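You operate a simulated robot arm through the tools that you are given. There is no shell and no other tool.

The job below is to be done with a simulated robot arm. You get a single attempt, and the scene is never put back.

Task
Set the ironing board to high, lock it, and park the iron.
Fine: the iron stands on the pulled-out rest. Set down upright: iron.
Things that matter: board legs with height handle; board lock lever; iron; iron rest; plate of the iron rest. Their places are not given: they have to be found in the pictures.

Only the result counts: the job must be done as asked and must still hold three seconds after the hand-in. Knocking over, shifting, dropping, spilling or breaking anything else fails it.

Robot
A 7-joint arm with a two-finger parallel gripper, fixed in place. Base frame: the origin is on the floor under the middle of its stand, x ahead of it, y to its left, z up. Units: m, degrees, N and s.
It reaches about 1.479 m from its shoulder. Its first joint turns from -166.0 to 166.0 degrees. Payload 4.4 kg.
The TCP is the grasp point between the finger pads, 0.023 m short of the fingertips. In the tool frame z runs along the fingers and y along their closing line. The gripper opens to 0.094 m. The fingers are 0.038 m wide and 0.01 m thick; the gripper's body (0.054 by 0.096 m) begins 0.039 m behind the TCP.
Orientation is told as [roll, pitch, yaw] about the base's x, y, z axes, in that order, counted from this pose: with the fingers straight down and closing along the base's y, the tool's x points along the base's -x, its y along +y and its z along -z.

Tools
- The arm moves only by the tool jog_arm. Its argument "targets" is a list of rows, each an object of numbers (a shift or turn left out is 0, a gripper value left out holds the last): "x", "y", "z": the shift along the tool's x, y, z in units of 25 mm (1.0 is 25 mm); "ax", "ay", "az": the turn, a rotation vector about the tool's x, y, z in units of 8 degrees (1.0 is 8 degrees). In form: [{"x": .., "y": .., "z": .., "ax": .., "ay": .., "az": ..}, ...]. A call has 1 to 20 rows; each row shifts and turns the commanded pose from where the row before left it, along the tool's axes as they then stand. "jaw" is the gripper command, from -1 (shut) to 1 (fully open), values between in proportion, set as the call begins (left out, the last holds). A call with a number of a shift or a turn outside -1 to 1 is refused whole. Rows are played at 5 a second. More than 0.05 m and 8.6 degrees between two rows, or a gripper value outside its range, and nothing of the call is played. Where a pose cannot be reached the arm comes as near as it can. A force on the tool above 90 N (or 10 N above the force at the start of the call, whichever is more), or a blocked arm, ends the call early, and 0.2 s more pass. The fingers move at their own pace (about 0.072 m/s each) and stop on an object; they squeeze with about 31 N. The grip force told is the motor's: it shows also when the fingers shut on nothing. Time passes only in rows, and 0.2 s behind the last, so rows that do not move let the fingers close. The reply holds the time, the measured pose of the TCP, the force on the tool along the base axes, the opening and the grip force, in the units named above and with some noise, with the torque about the TCP (base axes, N m) and any sound that the robot's microphone picked up.
- Cameras (640 x 400 px; columns grow to the right, rows downward): "scene" is fixed at [0.2193, 0.5007, 1.4915]; the picture's right is [-0.49, -0.87, 0.00], its down [-0.73, 0.41, -0.55] and it looks along [0.48, -0.27, -0.83] (base axes); focal length 220 px, centre (320, 200). "wrist" rides on the gripper at [0.086, 0.016, -0.075] in the tool frame; the picture's right is [-0.18, 0.98, 0.00], its down [-0.58, -0.11, -0.81] and it looks along [-0.79, -0.15, 0.59] (tool axes); focal length 243 px, centre (320, 200).
- snapshot(camera): a new picture of that camera. No time passes.
- pixel_to_xyz(camera, pixels): for up to 12 pixels [column, row] of the newest picture of that camera ("zoom" is the newest enlarged one), the place [x, y, z] in the base frame of the surface seen there, good to about 0.003 m. No time passes.
- zoom(camera, box): a new picture of the part [left, top, right, bottom] of that camera's present view, enlarged. No time passes.
- sign_off(): hands the job in; it is judged then, once.

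Unless the task says otherwise, let go and move clear before handing in.

The tools are called after "Request:" as a command line: name --argument value ..., lists and objects as JSON in quotes. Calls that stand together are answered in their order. jog_arm: Moves the arm, as the interface text tells. Its arguments: {"type":"object","properties":{"targets":{"type":"array"},"jaw":{"type":"number"}},"required":["targets"]} The other tools are called the same way: snapshot (camera) takes a picture; pixel_to_xyz (camera, pixels) gives the place of the surface under pixels of a picture; zoom (camera, box) takes an enlarged picture of a part of a camera's view; sign_off () hands the job in.

At the start:

```text
clock: 0.0
eef_pos: [0.8278, -0.058, 1.0359]
tcp_rot: [-0.1, 0.0, 0.0]
contact_force: [0.0, 0.3, 0.0]
wrist_torque: [-0.01, 0.0, 0.03]
grip_width: 0.0938
grasp_force: 0.1
```

scene: 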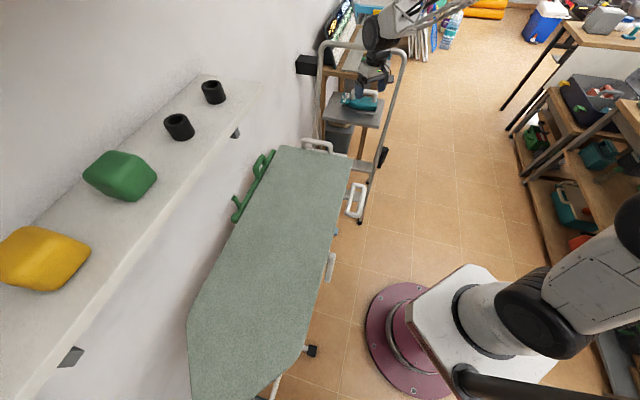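
wrist: 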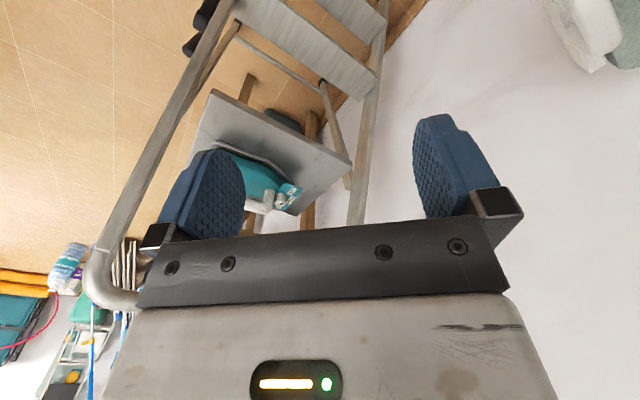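

The scene picture shows the green board (around 270,270), white handles at (317,146), (356,200) and (330,266), a green lever-like part at (255,185), and the iron on a ladder shelf at (360,102). I will zoom in on these before moving.

Request:
zoom --camera "scene" --box '[220, 120, 400, 290]'

Request:
zoom --camera "scene" --box '[290, 30, 430, 150]'

Request:
zoom --camera "scene" --box '[180, 240, 360, 400]'

Request:
pixel_to_xyz --camera "scene" --pixels '[[317, 146], [356, 200], [330, 266], [360, 102], [300, 200], [270, 300], [238, 205], [268, 158], [311, 350], [276, 385], [280, 148], [350, 157]]'

```text
2.35 times, centred on (310, 205) of scene
```

zoom: 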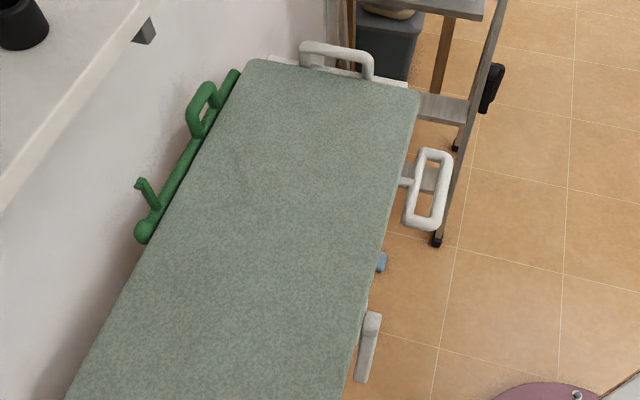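

```text
3.33 times, centred on (360, 90) of scene
```

zoom: 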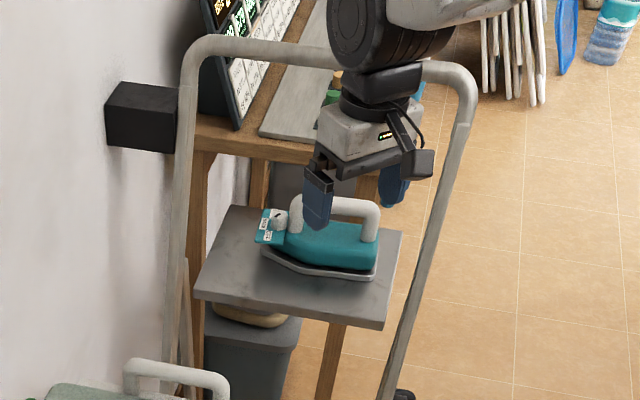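

```text
2.50 times, centred on (270, 320) of scene
```

zoom: 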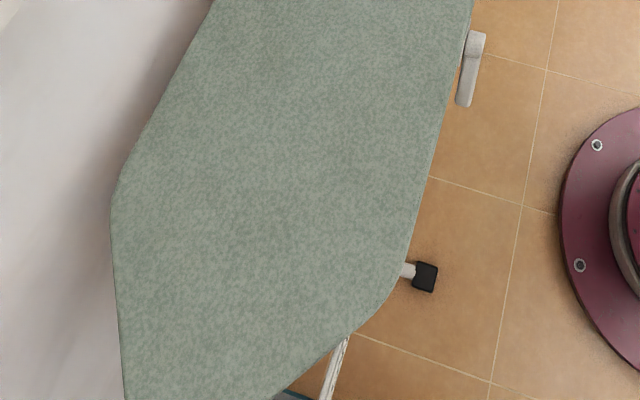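

```text
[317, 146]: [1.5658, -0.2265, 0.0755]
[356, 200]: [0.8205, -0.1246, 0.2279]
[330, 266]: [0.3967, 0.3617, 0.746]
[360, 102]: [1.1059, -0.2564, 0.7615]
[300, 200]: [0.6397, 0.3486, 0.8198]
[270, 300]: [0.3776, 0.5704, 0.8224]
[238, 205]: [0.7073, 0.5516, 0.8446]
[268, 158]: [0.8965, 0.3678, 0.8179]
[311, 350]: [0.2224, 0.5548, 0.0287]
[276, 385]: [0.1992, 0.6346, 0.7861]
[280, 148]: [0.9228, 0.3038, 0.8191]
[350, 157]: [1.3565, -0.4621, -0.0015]
```

The board top is at about z 0.82 and the iron sits on a stool or table near (1.11, -0.26). I need finer detail of the parts along the board's edges, so I'll zoom in closer.

Request:
zoom --camera "scene" --box '[320, 160, 390, 290]'

Request:
zoom --camera "scene" --box '[320, 175, 380, 225]'

Request:
zoom --camera "scene" --box '[310, 220, 350, 290]'

Request:
zoom --camera "scene" --box '[260, 125, 370, 185]'

Request:
zoom --camera "scene" --box '[220, 140, 300, 230]'

Request:
zoom --camera "scene" --box '[330, 75, 400, 135]'

```text
3.08 times, centred on (355, 225) of scene
```

zoom: 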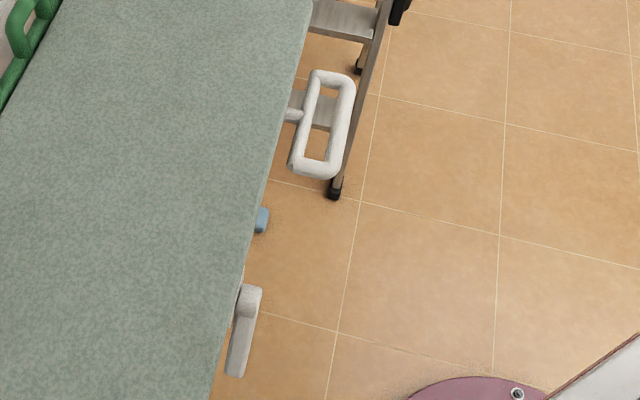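

```text
8.00 times, centred on (350, 200) of scene
```

zoom: 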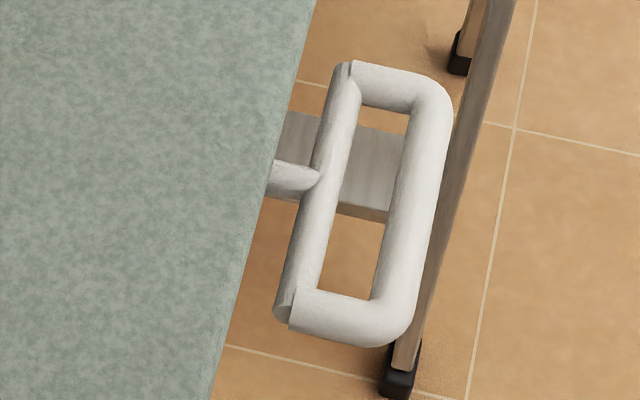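

```text
5.71 times, centred on (330, 255) of scene
```

zoom: 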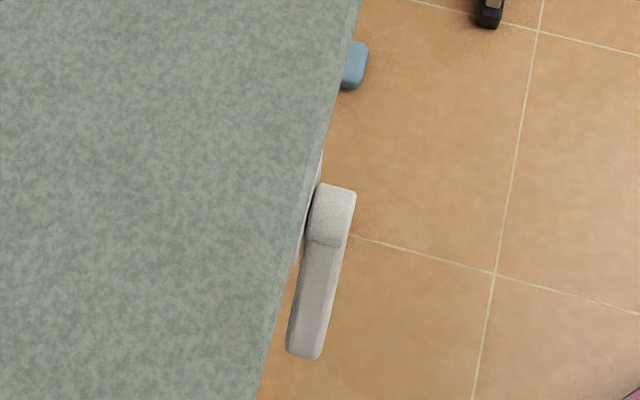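

```text
5.82 times, centred on (315, 155) of scene
```

zoom: 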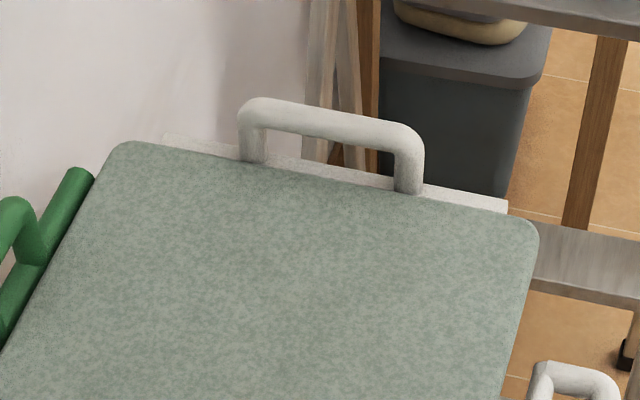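

```text
4.44 times, centred on (260, 185) of scene
```

zoom: 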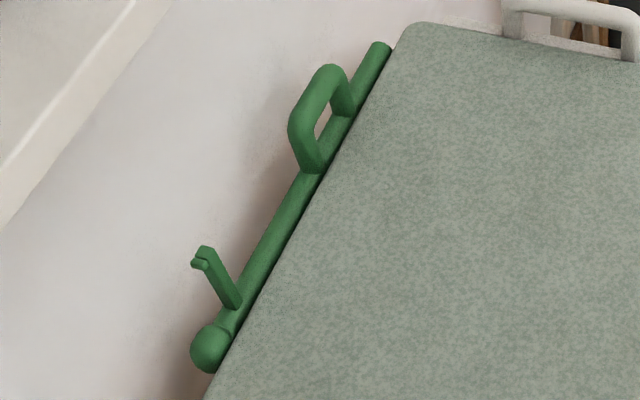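

```text
6.67 times, centred on (365, 105) of scene
```

zoom: 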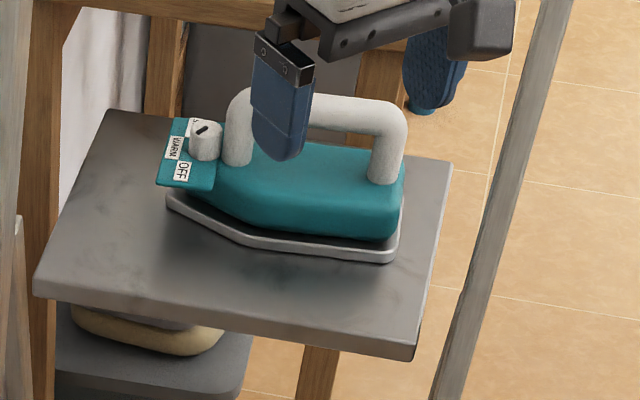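

The iron zoom shows the handle bar (around (315,110) in the zoom), its teal body, and the stool it sits on. I'll read off coordinates for the iron from this zoom and for the board parts from the scene picture.

Request:
pixel_to_xyz --camera "zoom" --pixels '[[238, 110], [340, 112], [388, 120], [235, 155], [385, 175], [205, 140], [190, 205], [385, 250], [300, 180], [100, 250], [420, 300], [250, 240]]'

Request:
pixel_to_xyz --camera "scene" --pixels '[[353, 185], [371, 187], [364, 184], [349, 208], [341, 199], [366, 216], [334, 232], [331, 257], [327, 281], [310, 143], [332, 149], [302, 152]]'

```text
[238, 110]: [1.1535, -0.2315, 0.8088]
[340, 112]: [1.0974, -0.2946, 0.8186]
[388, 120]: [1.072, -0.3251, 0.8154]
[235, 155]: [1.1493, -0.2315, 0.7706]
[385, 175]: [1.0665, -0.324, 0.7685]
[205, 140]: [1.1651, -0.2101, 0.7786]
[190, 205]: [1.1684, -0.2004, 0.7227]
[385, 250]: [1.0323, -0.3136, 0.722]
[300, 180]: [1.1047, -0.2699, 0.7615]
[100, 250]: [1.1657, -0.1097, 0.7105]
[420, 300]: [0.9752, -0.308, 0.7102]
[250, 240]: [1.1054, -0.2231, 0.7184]
```

```text
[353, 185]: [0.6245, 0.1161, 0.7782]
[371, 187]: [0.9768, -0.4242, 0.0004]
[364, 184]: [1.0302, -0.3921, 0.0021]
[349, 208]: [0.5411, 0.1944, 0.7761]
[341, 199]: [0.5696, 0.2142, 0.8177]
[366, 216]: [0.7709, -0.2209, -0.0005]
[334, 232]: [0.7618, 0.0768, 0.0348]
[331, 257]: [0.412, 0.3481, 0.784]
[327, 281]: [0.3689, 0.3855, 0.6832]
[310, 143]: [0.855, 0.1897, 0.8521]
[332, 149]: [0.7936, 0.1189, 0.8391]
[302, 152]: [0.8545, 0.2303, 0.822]
```

The iron's handle runs from about (1.153,-0.232) to (1.072,-0.325) at z≈0.82, and the rest's handle is at the board's end near (0.825,0.155,0.85). Before moving I'll locate the tube frame and other obstacles, and look at the wrist picture.

Request:
pixel_to_xyz --camera "scene" --pixels '[[320, 60], [335, 43], [350, 42], [401, 60], [388, 120], [378, 150], [366, 200], [323, 100], [384, 157], [360, 145], [308, 65], [345, 170]]'

Request:
zoom --camera "wrist" --box '[140, 0, 460, 220]'

Request:
zoom --camera "scene" --box '[300, 0, 460, 230]'

```text
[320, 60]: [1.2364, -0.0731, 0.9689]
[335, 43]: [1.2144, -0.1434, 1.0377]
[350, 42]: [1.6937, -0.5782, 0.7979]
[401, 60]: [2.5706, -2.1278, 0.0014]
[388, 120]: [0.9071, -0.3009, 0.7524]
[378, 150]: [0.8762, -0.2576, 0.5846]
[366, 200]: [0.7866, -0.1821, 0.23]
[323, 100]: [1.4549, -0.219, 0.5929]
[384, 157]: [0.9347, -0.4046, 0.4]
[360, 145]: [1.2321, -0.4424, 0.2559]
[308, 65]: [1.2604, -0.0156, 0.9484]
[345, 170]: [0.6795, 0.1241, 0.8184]
```

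```text
1.82 times, centred on (300, 110) of wrist
```

zoom: 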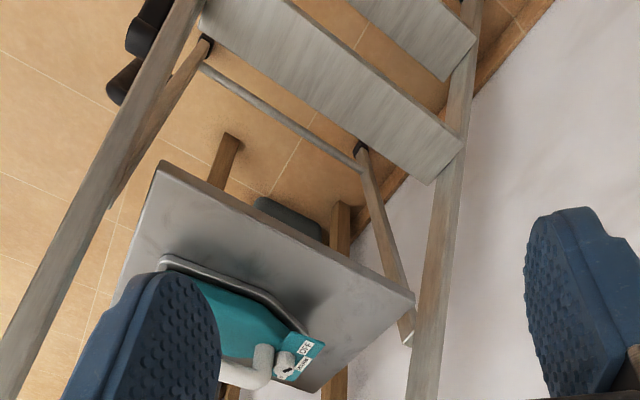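

```text
1.74 times, centred on (380, 115) of scene
```

zoom: 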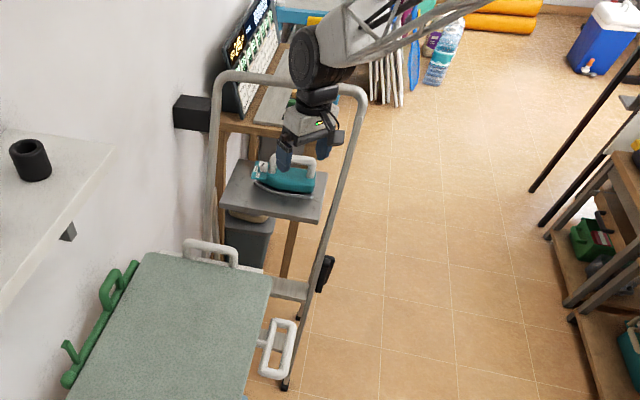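

The ladder stands between the board's end and the iron's table. Along the board's long axis, the board end is at about 0.53, the ladder rails at about 0.9 at iron height, and the iron at about 1.03. I'll back the arm out toward its base and turn the wrist camera to face the board's front edge.

Request:
jog_arm --targets '[{"x": 1}, {"x": 1}, {"x": 1}, {"x": 1}, {"x": 1}, {"x": 1}, {"x": 1}, {"x": 1}, {"x": 1}, {"x": 1}, {"x": 1, "y": -0.5}, {"x": 1, "y": -0.5}, {"x": 1, "y": -0.5}, {"x": 1, "y": -0.5}, {"az": -1}, {"az": -1}, {"az": -1}, {"az": -1}, {"az": -1}, {"az": -1}]'

Request:
snapshot --camera "wrist"

Request:
snapshot --camera "scene"

```text
clock: 4.2
eef_pos: [0.477, -0.1083, 1.0356]
tcp_rot: [-0.2, 0.0, 48.2]
contact_force: [0.6, -0.4, 0.6]
wrist_torque: [-0.01, 0.01, 0.02]
grip_width: 0.0939
grasp_force: 0.0
```

```text
taken
```

wrist: 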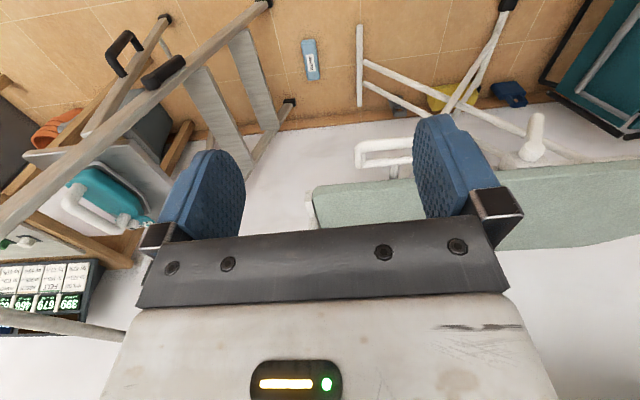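

```text
taken
```

scene: 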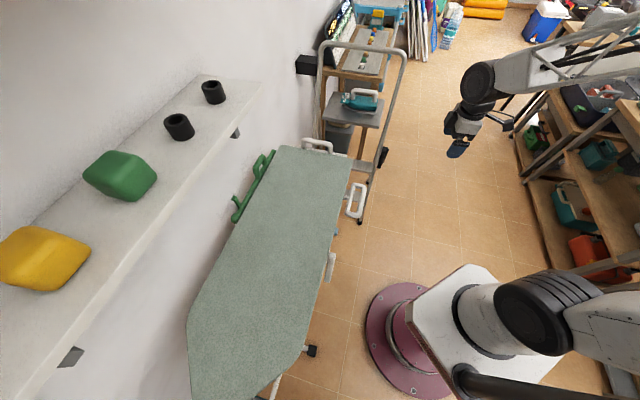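

The wrist view now shows the board from the side (upside down): the height loop at (385,155), the lever at (535,140), the X-legs, and a blue bottle on the floor at (311,60). I'll zoom in.

Request:
zoom --camera "wrist" --box '[300, 60, 640, 260]'

Request:
zoom --camera "wrist" --box '[340, 100, 440, 200]'

Request:
zoom --camera "wrist" --box '[490, 90, 590, 190]'

Request:
zoom --camera "wrist" --box '[0, 0, 320, 260]'

Request:
pixel_to_xyz --camera "wrist" --pixels '[[360, 155], [400, 143], [400, 163], [385, 143], [385, 162], [395, 175], [536, 125], [531, 152], [505, 158], [360, 195], [330, 200], [311, 60]]'

```text
1.88 times, centred on (470, 160) of wrist
```

zoom: 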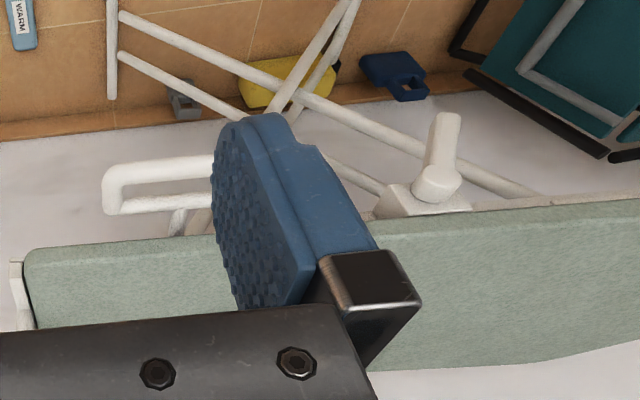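

```text
4.00 times, centred on (390, 150) of wrist
```

zoom: 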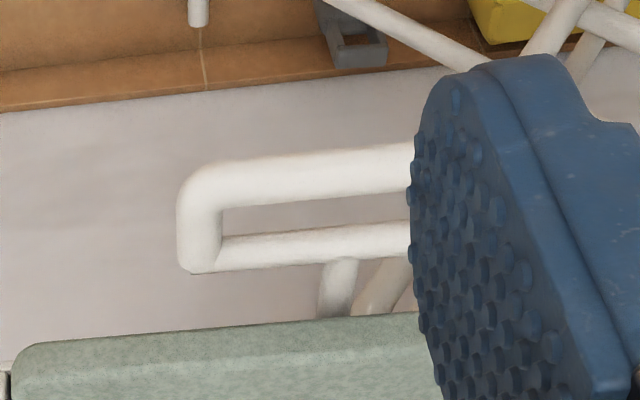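

```text
4.00 times, centred on (540, 140) of wrist
```

zoom: 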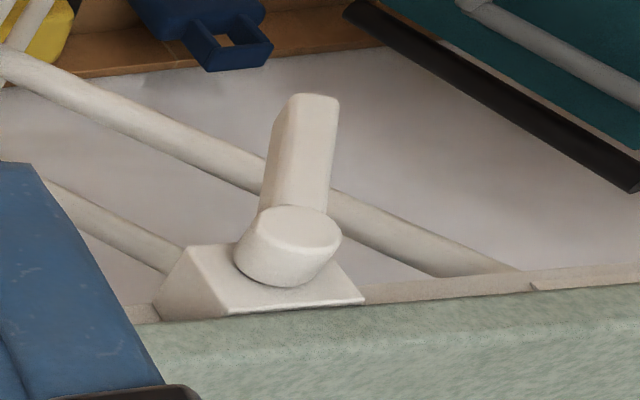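

```text
1.54 times, centred on (160, 130) of wrist
```

zoom: 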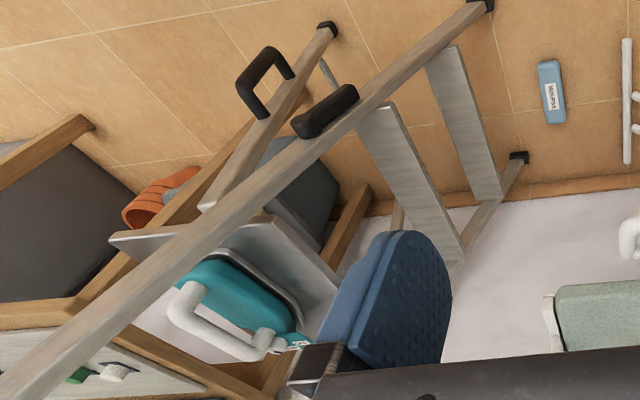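

```text
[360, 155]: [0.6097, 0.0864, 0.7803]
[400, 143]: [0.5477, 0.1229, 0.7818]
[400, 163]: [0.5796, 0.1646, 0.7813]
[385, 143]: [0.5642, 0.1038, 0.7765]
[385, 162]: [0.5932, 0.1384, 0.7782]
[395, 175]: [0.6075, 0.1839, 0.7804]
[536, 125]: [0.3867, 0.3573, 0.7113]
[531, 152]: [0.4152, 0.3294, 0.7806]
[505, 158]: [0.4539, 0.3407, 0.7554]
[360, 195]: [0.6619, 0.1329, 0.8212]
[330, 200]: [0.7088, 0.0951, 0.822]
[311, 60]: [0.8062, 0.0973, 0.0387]
```

The lever (pivot cap near (0.415,0.329,0.781), arm hanging down to (0.37,0.385,0.683)) and the horizontal D-loop (outer bar at about z 0.78) are now clear. I'll lower the camera and tilt it level to see how the loop attaches under the board.

Request:
jog_arm --targets '[{"z": 1, "az": -0.19}, {"z": 1}, {"z": 1}, {"z": 1}, {"z": 1}, {"z": 1}, {"z": 1}, {"z": 1}, {"z": 1}, {"z": 1}, {"ay": -1}, {"ay": -1}, {"ay": -1}, {"ay": -1}, {"ay": -1}]'

Request:
snapshot --camera "wrist"

```text
clock: 7.4
eef_pos: [0.4784, -0.1083, 0.7863]
tcp_rot: [-0.3, -40.1, 49.7]
contact_force: [0.2, 1.1, -1.1]
wrist_torque: [0.0, -0.02, -0.03]
grip_width: 0.094
grasp_force: 0.1
```

```text
taken
```

wrist: 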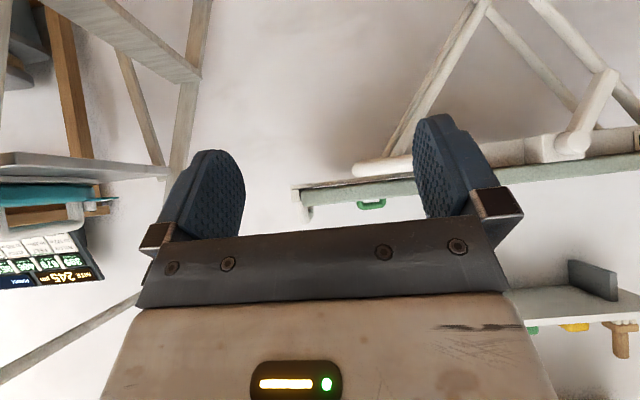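

Request:
zoom --camera "wrist" --box '[280, 0, 640, 225]'

Request:
zoom --camera "wrist" --box '[280, 130, 440, 230]'

Request:
zoom --camera "wrist" --box '[500, 60, 640, 200]'

Request:
snapshot --camera "scene"

```text
1.78 times, centred on (460, 112) of wrist
```

zoom: 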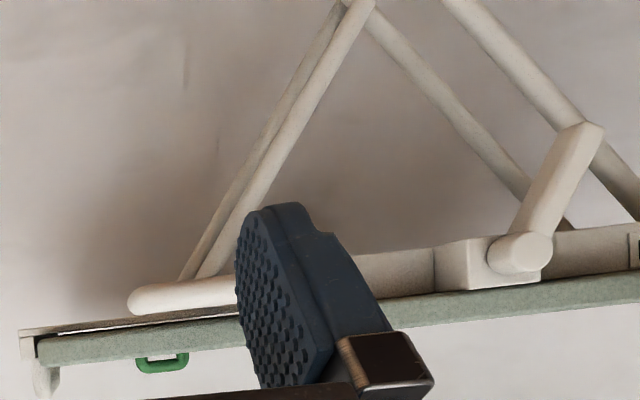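

```text
4.00 times, centred on (360, 180) of wrist
```

zoom: 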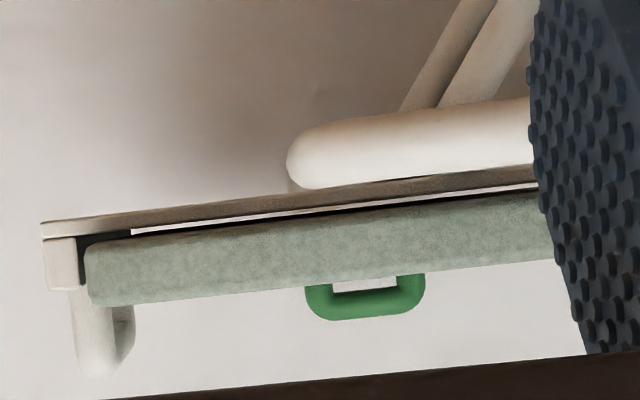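

```text
2.86 times, centred on (570, 130) of wrist
```

zoom: 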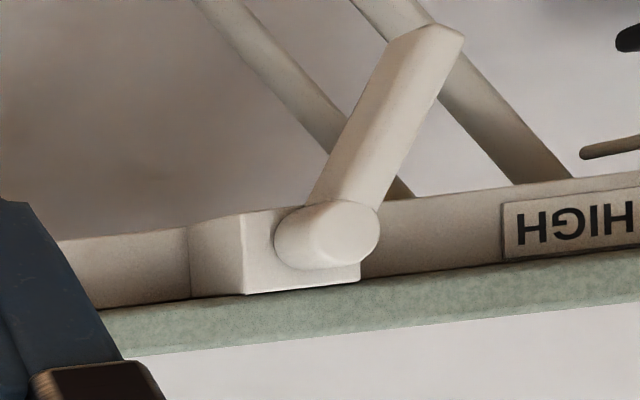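

```text
taken
```

scene: 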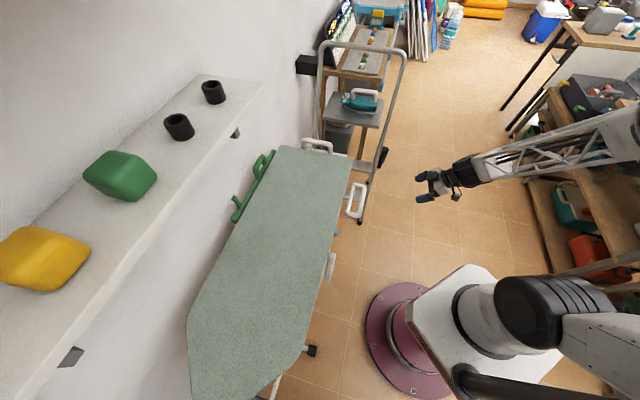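

The wrist zoom reveals an upside-down "HIGH" label on the under-board rail, to the right (−a side) of the lever block at about (600,215) in the zoom. I'll turn the camera about the vertical to see the rest of the rail for other labels.

Request:
jog_arm --targets '[{"ax": -0.643, "az": -0.766}, {"ax": -0.643, "az": -0.766}, {"ax": -0.643, "az": -0.766}]'

Request:
snapshot --camera "wrist"

Request:
zoom --camera "wrist" --box '[230, 60, 430, 200]'

Request:
zoom --camera "wrist" --box '[460, 60, 640, 200]'

```text
clock: 8.2
eef_pos: [0.4763, -0.1088, 0.7863]
tcp_rot: [-0.2, -39.9, 73.7]
contact_force: [-0.6, 0.6, 0.1]
wrist_torque: [-0.02, -0.01, 0.03]
grip_width: 0.094
grasp_force: 0.0
```

```text
taken
```

wrist: 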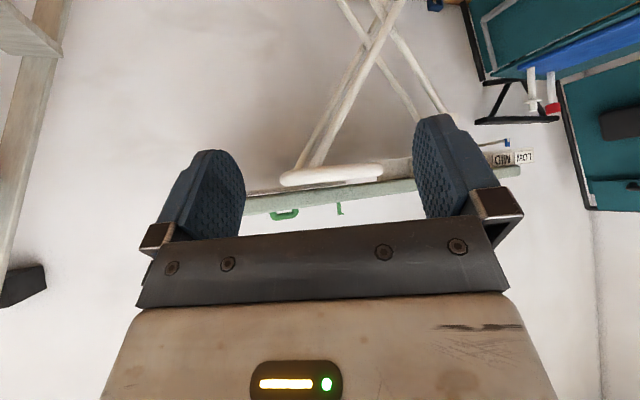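

```text
2.86 times, centred on (330, 130) of wrist
```

zoom: 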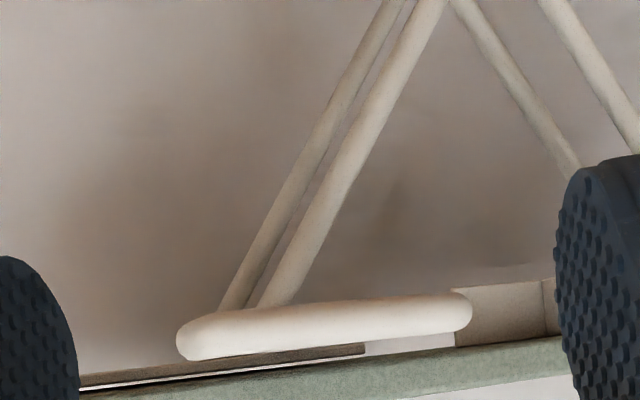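

```text
2.86 times, centred on (550, 130) of wrist
```

zoom: 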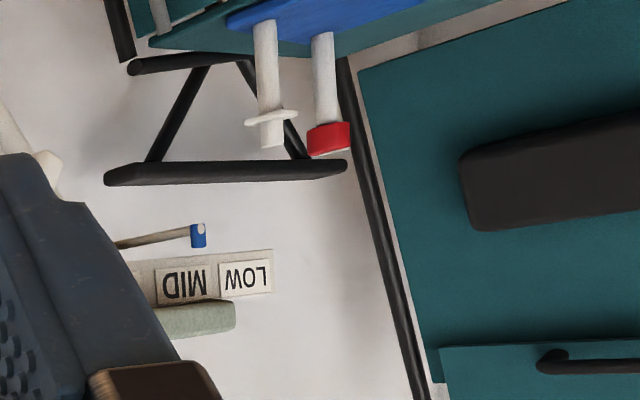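

Labels "MID" and "LOW" follow on the rail, with a blue-tipped pointer near (505,142) beside them. I'll read positions of the labels, pointer and handle.

Request:
pixel_to_xyz --camera "zoom" --pixels '[[197, 236], [150, 240], [184, 285], [245, 277], [265, 260], [200, 318], [145, 280], [205, 228]]'

Request:
pixel_to_xyz --camera "wrist" --pixels '[[285, 180], [330, 174], [378, 168], [395, 165], [305, 185], [270, 193], [330, 140], [318, 165]]'

Request:
zoom --camera "wrist" --box '[480, 120, 550, 190]'

```text
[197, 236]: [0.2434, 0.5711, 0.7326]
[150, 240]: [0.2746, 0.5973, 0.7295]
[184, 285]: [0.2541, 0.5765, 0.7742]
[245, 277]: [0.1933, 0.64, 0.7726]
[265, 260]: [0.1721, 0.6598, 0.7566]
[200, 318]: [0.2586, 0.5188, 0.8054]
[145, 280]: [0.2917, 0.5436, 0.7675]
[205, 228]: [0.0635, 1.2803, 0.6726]
```

```text
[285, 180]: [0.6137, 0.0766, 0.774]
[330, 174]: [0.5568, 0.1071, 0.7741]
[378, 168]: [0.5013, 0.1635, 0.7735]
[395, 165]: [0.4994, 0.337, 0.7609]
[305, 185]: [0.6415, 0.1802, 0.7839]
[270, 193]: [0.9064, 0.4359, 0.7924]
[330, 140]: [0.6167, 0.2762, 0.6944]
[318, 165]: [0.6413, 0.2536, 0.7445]
```

```text
5.71 times, centred on (515, 155) of wrist
```

zoom: 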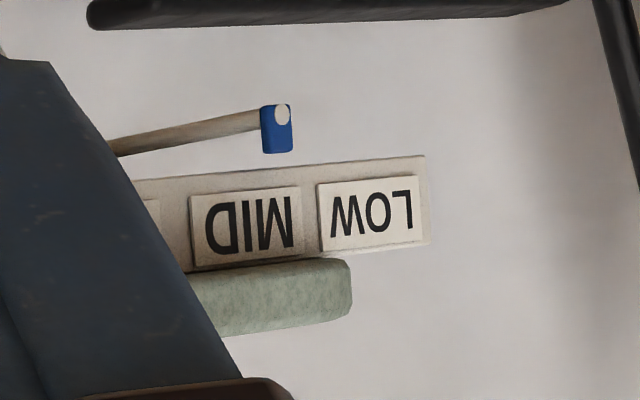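

The pointer tip (0.243,0.571,0.733) sits under "MID" (0.254,0.577,0.774), and "LOW" is at (0.193,0.640). So the labels step 0.088 m along the board, and HIGH should be 0.088 m further toward the ladder end. I'll measure the loop handle precisely before touching it.

Request:
zoom --camera "scene" --box '[325, 175, 385, 225]'

Request:
pixel_to_xyz --camera "zoom" --pixels '[[392, 115], [360, 250], [320, 310], [262, 315], [250, 300], [280, 190], [300, 80], [340, 80], [390, 75], [240, 180], [365, 330], [270, 240]]'

```text
8.00 times, centred on (355, 200) of scene
```

zoom: 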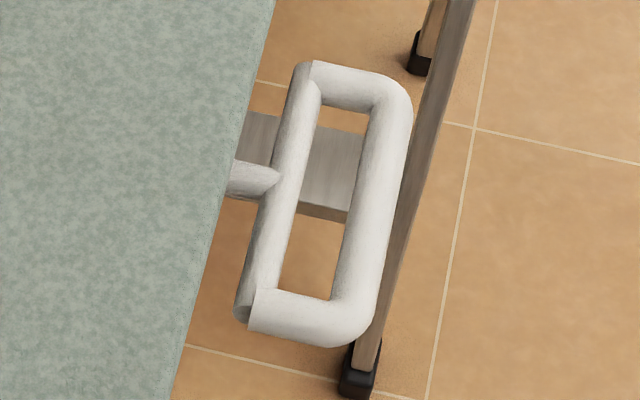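

```text
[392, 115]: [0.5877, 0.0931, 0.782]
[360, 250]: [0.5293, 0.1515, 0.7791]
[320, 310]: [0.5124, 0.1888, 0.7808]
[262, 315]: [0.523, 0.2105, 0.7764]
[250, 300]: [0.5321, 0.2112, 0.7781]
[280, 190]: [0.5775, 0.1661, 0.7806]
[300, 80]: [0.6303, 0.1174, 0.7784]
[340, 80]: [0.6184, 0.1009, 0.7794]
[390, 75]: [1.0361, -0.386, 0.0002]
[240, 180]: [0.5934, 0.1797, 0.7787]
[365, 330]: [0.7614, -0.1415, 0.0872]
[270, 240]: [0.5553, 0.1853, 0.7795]
```

The loop spans a≈0.266–0.408 along the board, with its outer bar at b≈0.453, inner bar at b≈0.50 and z≈0.77. I'll straighten the gripper (fingers down, yaw 49.7°), close it, rise, and hover beyond the loop's −a end so I can push it toward HIGH.

Request:
jog_arm --targets '[{"ax": 0.643, "az": 0.766}, {"ax": 0.643, "az": 0.766}, {"ax": 0.643, "az": 0.766}, {"ay": 1}, {"ay": 1}, {"ay": 1}, {"ay": 1}, {"ay": 1}, {"z": -1}, {"z": -1}, {"z": -1}, {"z": -1}, {"z": -1}, {"z": -1}]' --jaw -1

```text
clock: 11.2
eef_pos: [0.4764, -0.1079, 0.9365]
tcp_rot: [-0.1, 0.0, 49.5]
contact_force: [0.1, 0.6, -0.4]
wrist_torque: [0.02, -0.01, -0.01]
grip_width: 0.0
grasp_force: 30.9
```

The gripper is straight and shut at (0.476,-0.108,0.937). Now I'll move diagonally to hover past the loop's near end.

Request:
jog_arm --targets '[{"x": -0.996, "y": 0.873}, {"x": -0.996, "y": 0.873}, {"x": -0.996, "y": 0.873}, {"x": -0.996, "y": 0.873}, {"x": -0.996, "y": 0.873}, {"x": -0.996, "y": 0.873}, {"x": -0.996, "y": 0.873}, {"x": -0.996, "y": 0.873}, {"x": -0.996, "y": 0.873}, {"x": -0.996, "y": 0.873}]'

Request:
snapshot --camera "wrist"

Request:
snapshot --camera "scene"

```text
clock: 13.4
eef_pos: [0.4713, 0.2225, 0.9355]
tcp_rot: [-0.2, -0.1, 49.5]
contact_force: [0.1, 0.3, -0.3]
wrist_torque: [0.0, 0.0, 0.0]
grip_width: 0.0
grasp_force: 30.7
```

```text
taken
```

wrist: 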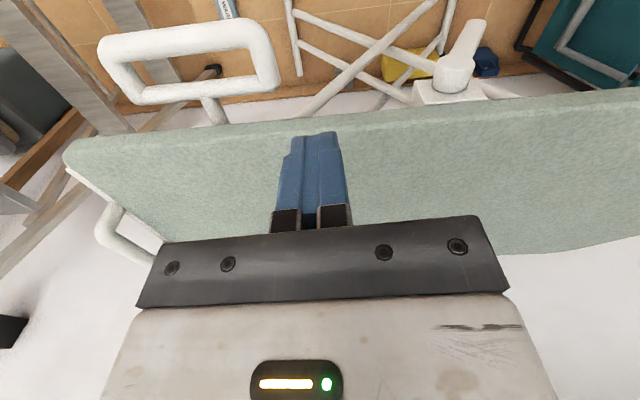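

```text
taken
```

scene: 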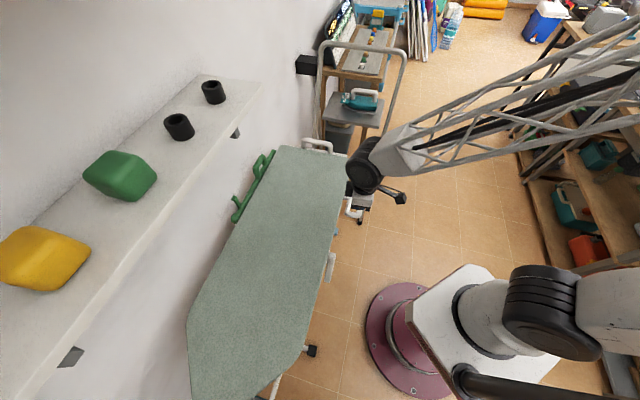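

The wrist view shows the loop clearly at (100–280, 20–105) with its near end around (268,60). I'll measure it more precisely from here.

Request:
pixel_to_xyz --camera "wrist" --pixels '[[270, 60], [277, 85], [255, 28], [190, 38], [190, 90], [115, 65], [215, 112], [330, 125], [466, 40], [455, 80], [475, 25], [437, 92]]'

Request:
zoom --camera "wrist" --box '[400, 0, 560, 120]'

```text
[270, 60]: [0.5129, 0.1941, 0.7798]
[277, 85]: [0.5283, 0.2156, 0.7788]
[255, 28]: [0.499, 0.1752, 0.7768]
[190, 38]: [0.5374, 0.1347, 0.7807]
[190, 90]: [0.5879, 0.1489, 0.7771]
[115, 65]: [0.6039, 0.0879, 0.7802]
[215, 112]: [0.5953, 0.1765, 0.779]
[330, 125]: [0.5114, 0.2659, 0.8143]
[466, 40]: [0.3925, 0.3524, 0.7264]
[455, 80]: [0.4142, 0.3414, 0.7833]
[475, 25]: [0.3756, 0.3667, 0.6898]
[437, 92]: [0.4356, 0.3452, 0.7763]
```

```text
3.33 times, centred on (480, 60) of wrist
```

zoom: 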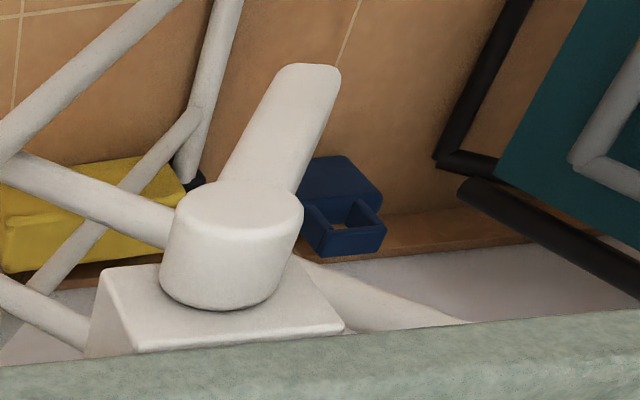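

The loop's near end face is at a≈0.256 and my fingers are at a=0.216, b=0.475. I'll lower to handle height, z≈0.772.

Request:
jog_arm --targets '[{"z": 1}, {"z": 1}, {"z": 1}, {"z": 1}, {"z": 1}, {"z": 1}, {"z": 0.54}]'

Request:
snapshot --camera "wrist"

```text
clock: 15.0
eef_pos: [0.4735, 0.2226, 0.7722]
tcp_rot: [-0.2, 0.0, 49.5]
contact_force: [-1.0, 0.2, -0.5]
wrist_torque: [0.02, -0.04, -0.01]
grip_width: 0.0
grasp_force: 31.1
```

```text
taken
```

wrist: 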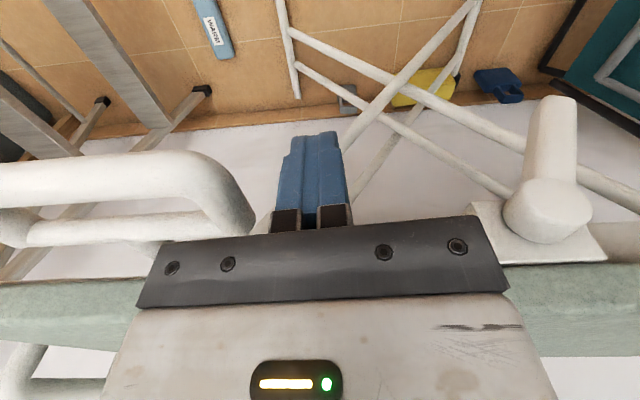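

The fingers are beside the loop's end in the wrist view (loop end at about (215,190), fingers at (310,180)). I'll close the gap and push gently along +a, watching the force.

Request:
jog_arm --targets '[{"y": -0.6}, {"y": -0.4}, {"y": -0.4}, {"y": -0.4}, {"y": -0.4}]'

Request:
snapshot --camera "wrist"

```text
clock: 15.8
eef_pos: [0.4943, 0.205, 0.7728]
tcp_rot: [0.1, 0.3, 49.6]
contact_force: [-31.3, 46.0, 11.3]
wrist_torque: [-0.18, 0.09, -0.7]
grip_width: 0.0001
grasp_force: 31.3
stopped in row 3: the force on the tool passed its limit at 138 N (the readings are from after the stop); the commanded pose is now the measured one
```

```text
taken
```

wrist: 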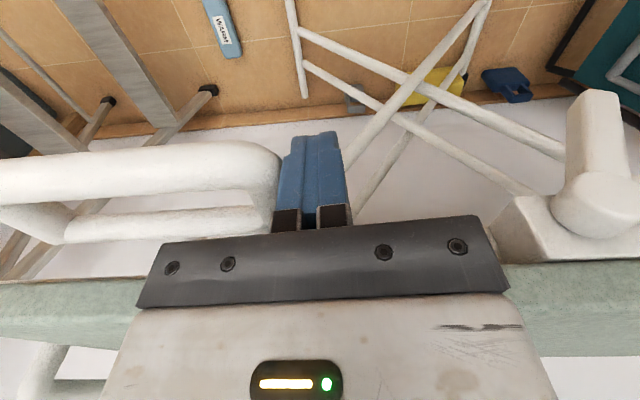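

Contact came at a≈0.2445 and the force hit 138 N with the loop hardly moving, so it's either locked, stiff, or moves another way. I'll back off and re-measure the loop and pointer.

Request:
jog_arm --targets '[{"y": 0.5}, {"y": 0.5}]'

Request:
snapshot --camera "scene"

Request:
zoom --camera "wrist" --box '[0, 120, 320, 320]'

Request:
zoom --camera "wrist" --box '[460, 60, 640, 280]'

```text
clock: 16.4
eef_pos: [0.4766, 0.2201, 0.7721]
tcp_rot: [0.1, 0.2, 49.6]
contact_force: [-0.3, -0.2, -0.4]
wrist_torque: [0.03, -0.02, 0.0]
grip_width: 0.0
grasp_force: 31.2
```

```text
taken
```

scene: 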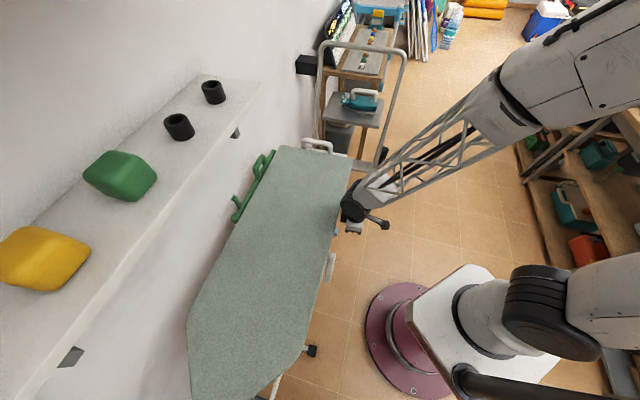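

```text
2.00 times, centred on (160, 220) of wrist
```

zoom: 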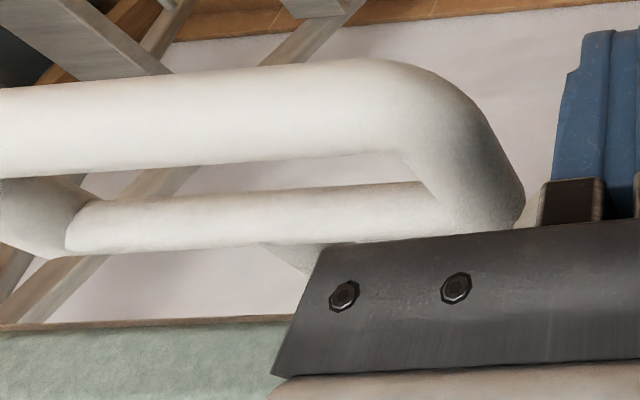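

```text
1.82 times, centred on (550, 170) of wrist
```

zoom: 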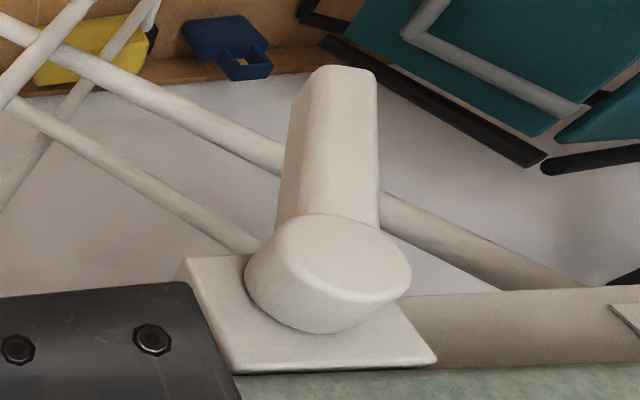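

The loop hasn't visibly shifted. I'll make a slower, quasi-static push in 1–2 mm steps to tell a firm lock from mere stiffness.

Request:
jog_arm --targets '[{"y": -0.5}, {"y": -0.35}, {"y": -0.06}, {"y": -0.06}, {"y": -0.06}, {"y": -0.06}, {"y": -0.06}, {"y": -0.06}]'

```text
clock: 17.7
eef_pos: [0.4945, 0.2052, 0.7715]
tcp_rot: [0.1, 0.3, 49.5]
contact_force: [-26.0, 38.6, 10.9]
wrist_torque: [-0.16, 0.04, -0.64]
grip_width: 0.0002
grasp_force: 31.3
stopped in row 6: the force on the tool passed its limit at 100 N (the readings are from after the stop); the commanded pose is now the measured one
```

The loop is firmly blocked toward +a even at 100 N quasi-statically, so the lock lever is probably engaged now. I'll back off, rise, and turn the camera to study the lever and the HIGH label.

Request:
jog_arm --targets '[{"y": 1}, {"y": 0.5, "z": -0.5}, {"z": -1}, {"z": -1}, {"z": -1}, {"z": -1}, {"x": 1}, {"x": 1}, {"x": 1}, {"x": 1}, {"az": -1}, {"az": -1}, {"az": -1}, {"az": -1}, {"az": -1}]'

Request:
snapshot --camera "wrist"

```text
clock: 20.9
eef_pos: [0.4034, 0.1521, 0.8838]
tcp_rot: [0.3, 0.1, 89.7]
contact_force: [-0.2, -0.3, -0.9]
wrist_torque: [0.01, -0.01, 0.02]
grip_width: 0.0
grasp_force: 31.0
```

```text
taken
```

wrist: 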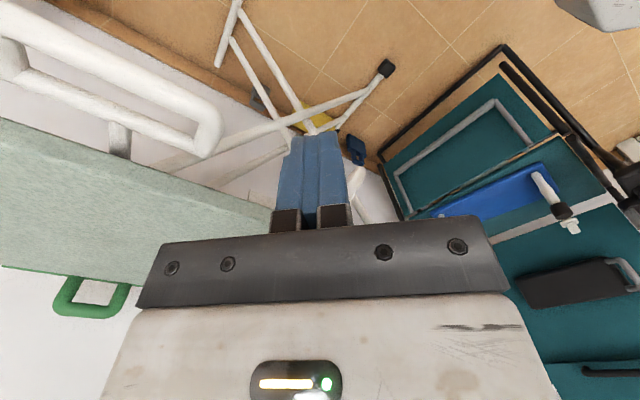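

The fingers hide the lever at this angle. I'll turn back to yaw ≈50° and tilt the camera up a bit so that the lever and the HIGH label appear to the right of the fingers.

Request:
jog_arm --targets '[{"az": 1}, {"az": 1}, {"az": 1}, {"az": 1}, {"az": 1}, {"x": 1, "y": 0.5}, {"x": 1, "y": 0.5}, {"z": 1, "ay": -1}, {"ay": -1}, {"ay": -1}]'

Request:
snapshot --camera "wrist"

Request:
zoom --camera "wrist" --box '[360, 60, 640, 240]'

```text
clock: 23.1
eef_pos: [0.3524, 0.1297, 0.8586]
tcp_rot: [0.0, -23.9, 49.5]
contact_force: [0.9, -0.1, 1.8]
wrist_torque: [-0.06, 0.04, -0.01]
grip_width: 0.0
grasp_force: 30.7
```

```text
taken
```

wrist: 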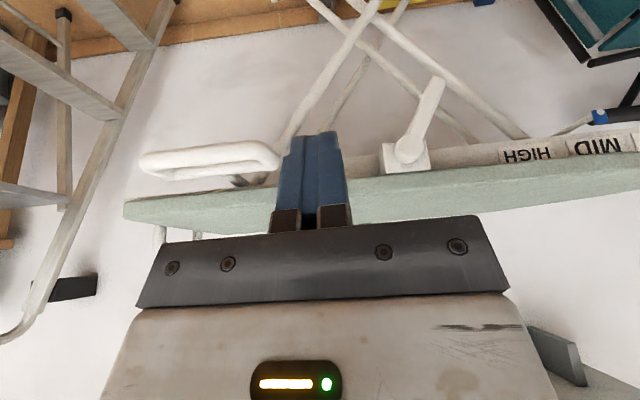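

```text
2.22 times, centred on (500, 150) of wrist
```

zoom: 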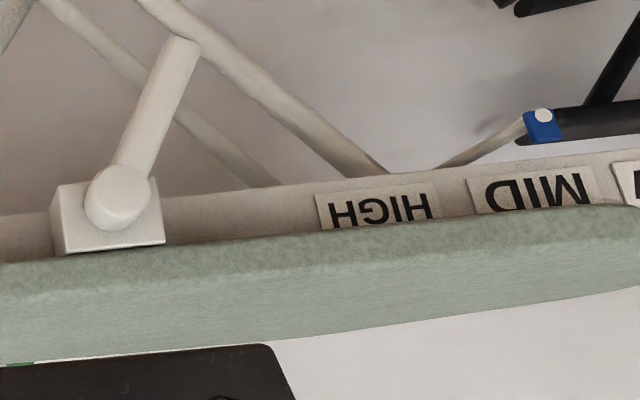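

Now HIGH, MID and the blue pointer are all in view, with the pointer under MID. I'll read their coordinates and the lever's.

Request:
pixel_to_xyz --camera "zoom" --pixels '[[378, 208], [535, 192], [540, 125], [545, 117], [625, 175], [120, 195], [180, 50], [150, 110], [145, 180], [65, 215], [110, 240], [500, 140]]'

Request:
zoom --camera "wrist" --box '[370, 60, 470, 190]'

Request:
zoom --camera "wrist" --box '[540, 80, 640, 180]'

```text
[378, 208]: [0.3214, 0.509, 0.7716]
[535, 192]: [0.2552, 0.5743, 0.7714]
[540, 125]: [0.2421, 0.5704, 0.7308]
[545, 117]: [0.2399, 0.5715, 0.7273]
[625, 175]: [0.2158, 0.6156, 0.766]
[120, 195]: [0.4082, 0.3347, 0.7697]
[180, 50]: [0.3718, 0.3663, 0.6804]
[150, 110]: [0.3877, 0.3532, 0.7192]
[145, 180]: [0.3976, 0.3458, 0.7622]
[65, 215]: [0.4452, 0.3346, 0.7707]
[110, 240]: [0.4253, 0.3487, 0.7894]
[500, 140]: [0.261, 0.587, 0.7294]
```

```text
3.08 times, centred on (420, 125) of wrist
```

zoom: 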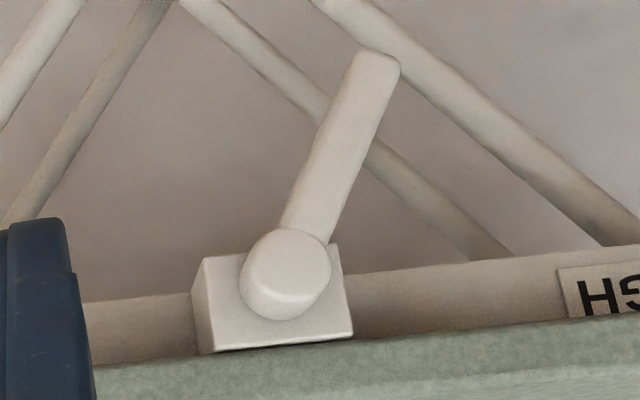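

```text
4.00 times, centred on (590, 130) of wrist
```

zoom: 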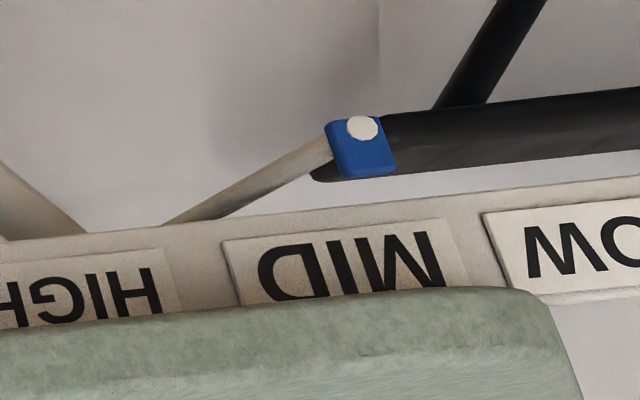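

HIGH is at a≈-0.084, and the pointer at a≈-0.184 is under MID, so the slide must go about +0.09 toward the ladder end. The lever pivots at (0.408,0.335,0.770) with its tip at (0.372,0.366,0.680), so I'll approach it with tilted fingers to grip and turn it. First I tilt and move to a pre-grasp in front of it.

Request:
jog_arm --targets '[{"ay": -1, "y": 0.6}, {"ay": -1, "y": 0.6}, {"ay": -1, "y": 0.6}, {"ay": -1, "y": 0.6}, {"y": 0.5, "x": -0.5, "z": 0.8}, {"y": 0.5, "x": -0.5, "z": 0.8}, {"y": 0.5, "x": -0.5, "z": 0.8}, {"y": 0.5, "x": -0.5, "z": 0.8}]' --jaw 0.4

Request:
snapshot --camera "wrist"

Request:
snapshot --camera "scene"

```text
clock: 24.9
eef_pos: [0.3288, 0.2743, 0.8573]
tcp_rot: [0.3, -55.8, 49.4]
contact_force: [0.1, -0.3, -0.6]
wrist_torque: [0.04, 0.0, 0.0]
grip_width: 0.0657
grasp_force: 0.1
```

```text
taken
```

wrist: 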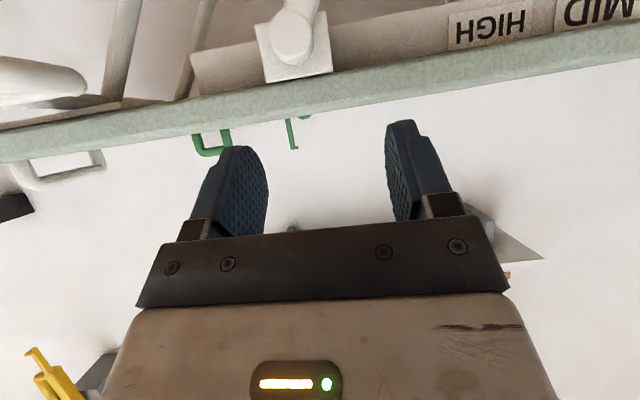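

```text
taken
```

scene: 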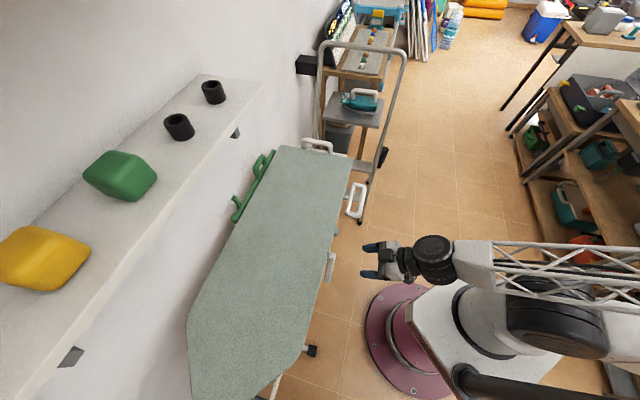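

The tilted pose works: TCP at a≈0.073, b≈0.422, z=0.857. Now I'll lower to lever-tip height in front of the lever and roll the gripper 28° about the lever's axis so the pads align with it.

Request:
jog_arm --targets '[{"x": 0.91, "y": 0.11, "z": 0.62}, {"x": 0.91, "y": 0.11, "z": 0.62}, {"x": 0.91, "y": 0.11, "z": 0.62}, {"x": 0.91, "y": 0.11, "z": 0.62}, {"x": 0.91, "y": 0.11, "z": 0.62}, {"x": 0.91, "y": 0.11, "z": 0.62}, {"ax": -0.562, "az": 0.827}, {"ax": -0.562, "az": 0.827}, {"ax": -0.562, "az": 0.827}, {"ax": -0.281, "az": 0.413}]'

Request:
snapshot --camera "wrist"

Request:
snapshot --camera "scene"

```text
clock: 26.6
eef_pos: [0.2821, 0.2565, 0.7395]
tcp_rot: [13.2, -56.0, 38.6]
contact_force: [6.5, -4.2, 12.8]
wrist_torque: [-1.25, 1.09, 1.07]
grip_width: 0.0658
grasp_force: 0.0
out of reach, approached as far as the arm can: row 3, 4, 5, 6
stopped in row 8: the force on the tool passed its limit at 103 N (the readings are from after the stop); the commanded pose is now the measured one
```

```text
taken
```

wrist: 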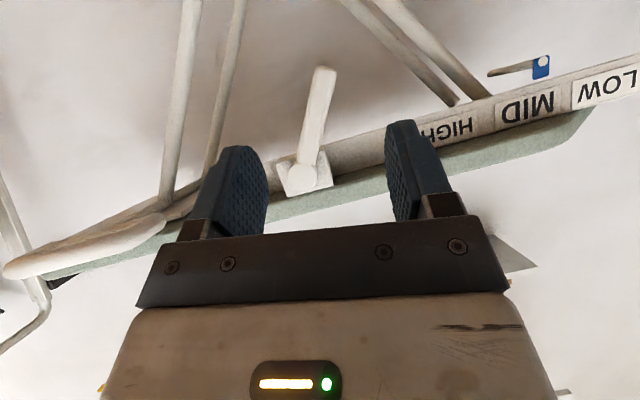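

```text
taken
```

scene: 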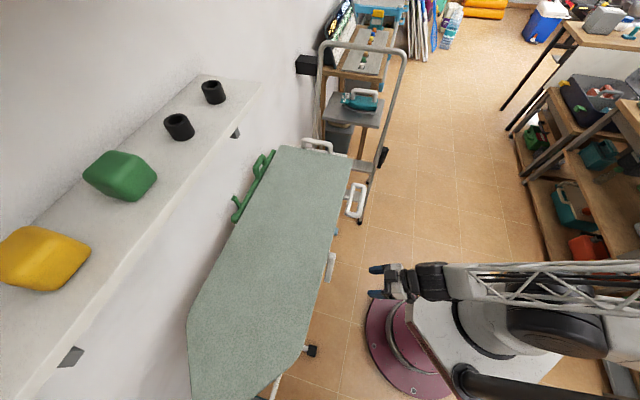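

The arm ran out of room near its own base (rows 3–6 out of reach, 103 N, likely touching itself) at b≈0.38. I'll escape up and outward, reduce the tilt to 45°, and re-approach with the hand farther out.

Request:
jog_arm --targets '[{"x": -0.5}, {"x": -1}, {"x": -1}, {"x": -1}, {"x": -1}]'

```text
clock: 27.8
eef_pos: [0.3308, 0.2953, 0.8319]
tcp_rot: [13.3, -56.0, 38.7]
contact_force: [0.1, 0.4, 0.6]
wrist_torque: [0.07, 0.04, 0.01]
grip_width: 0.0659
grasp_force: 0.1
```

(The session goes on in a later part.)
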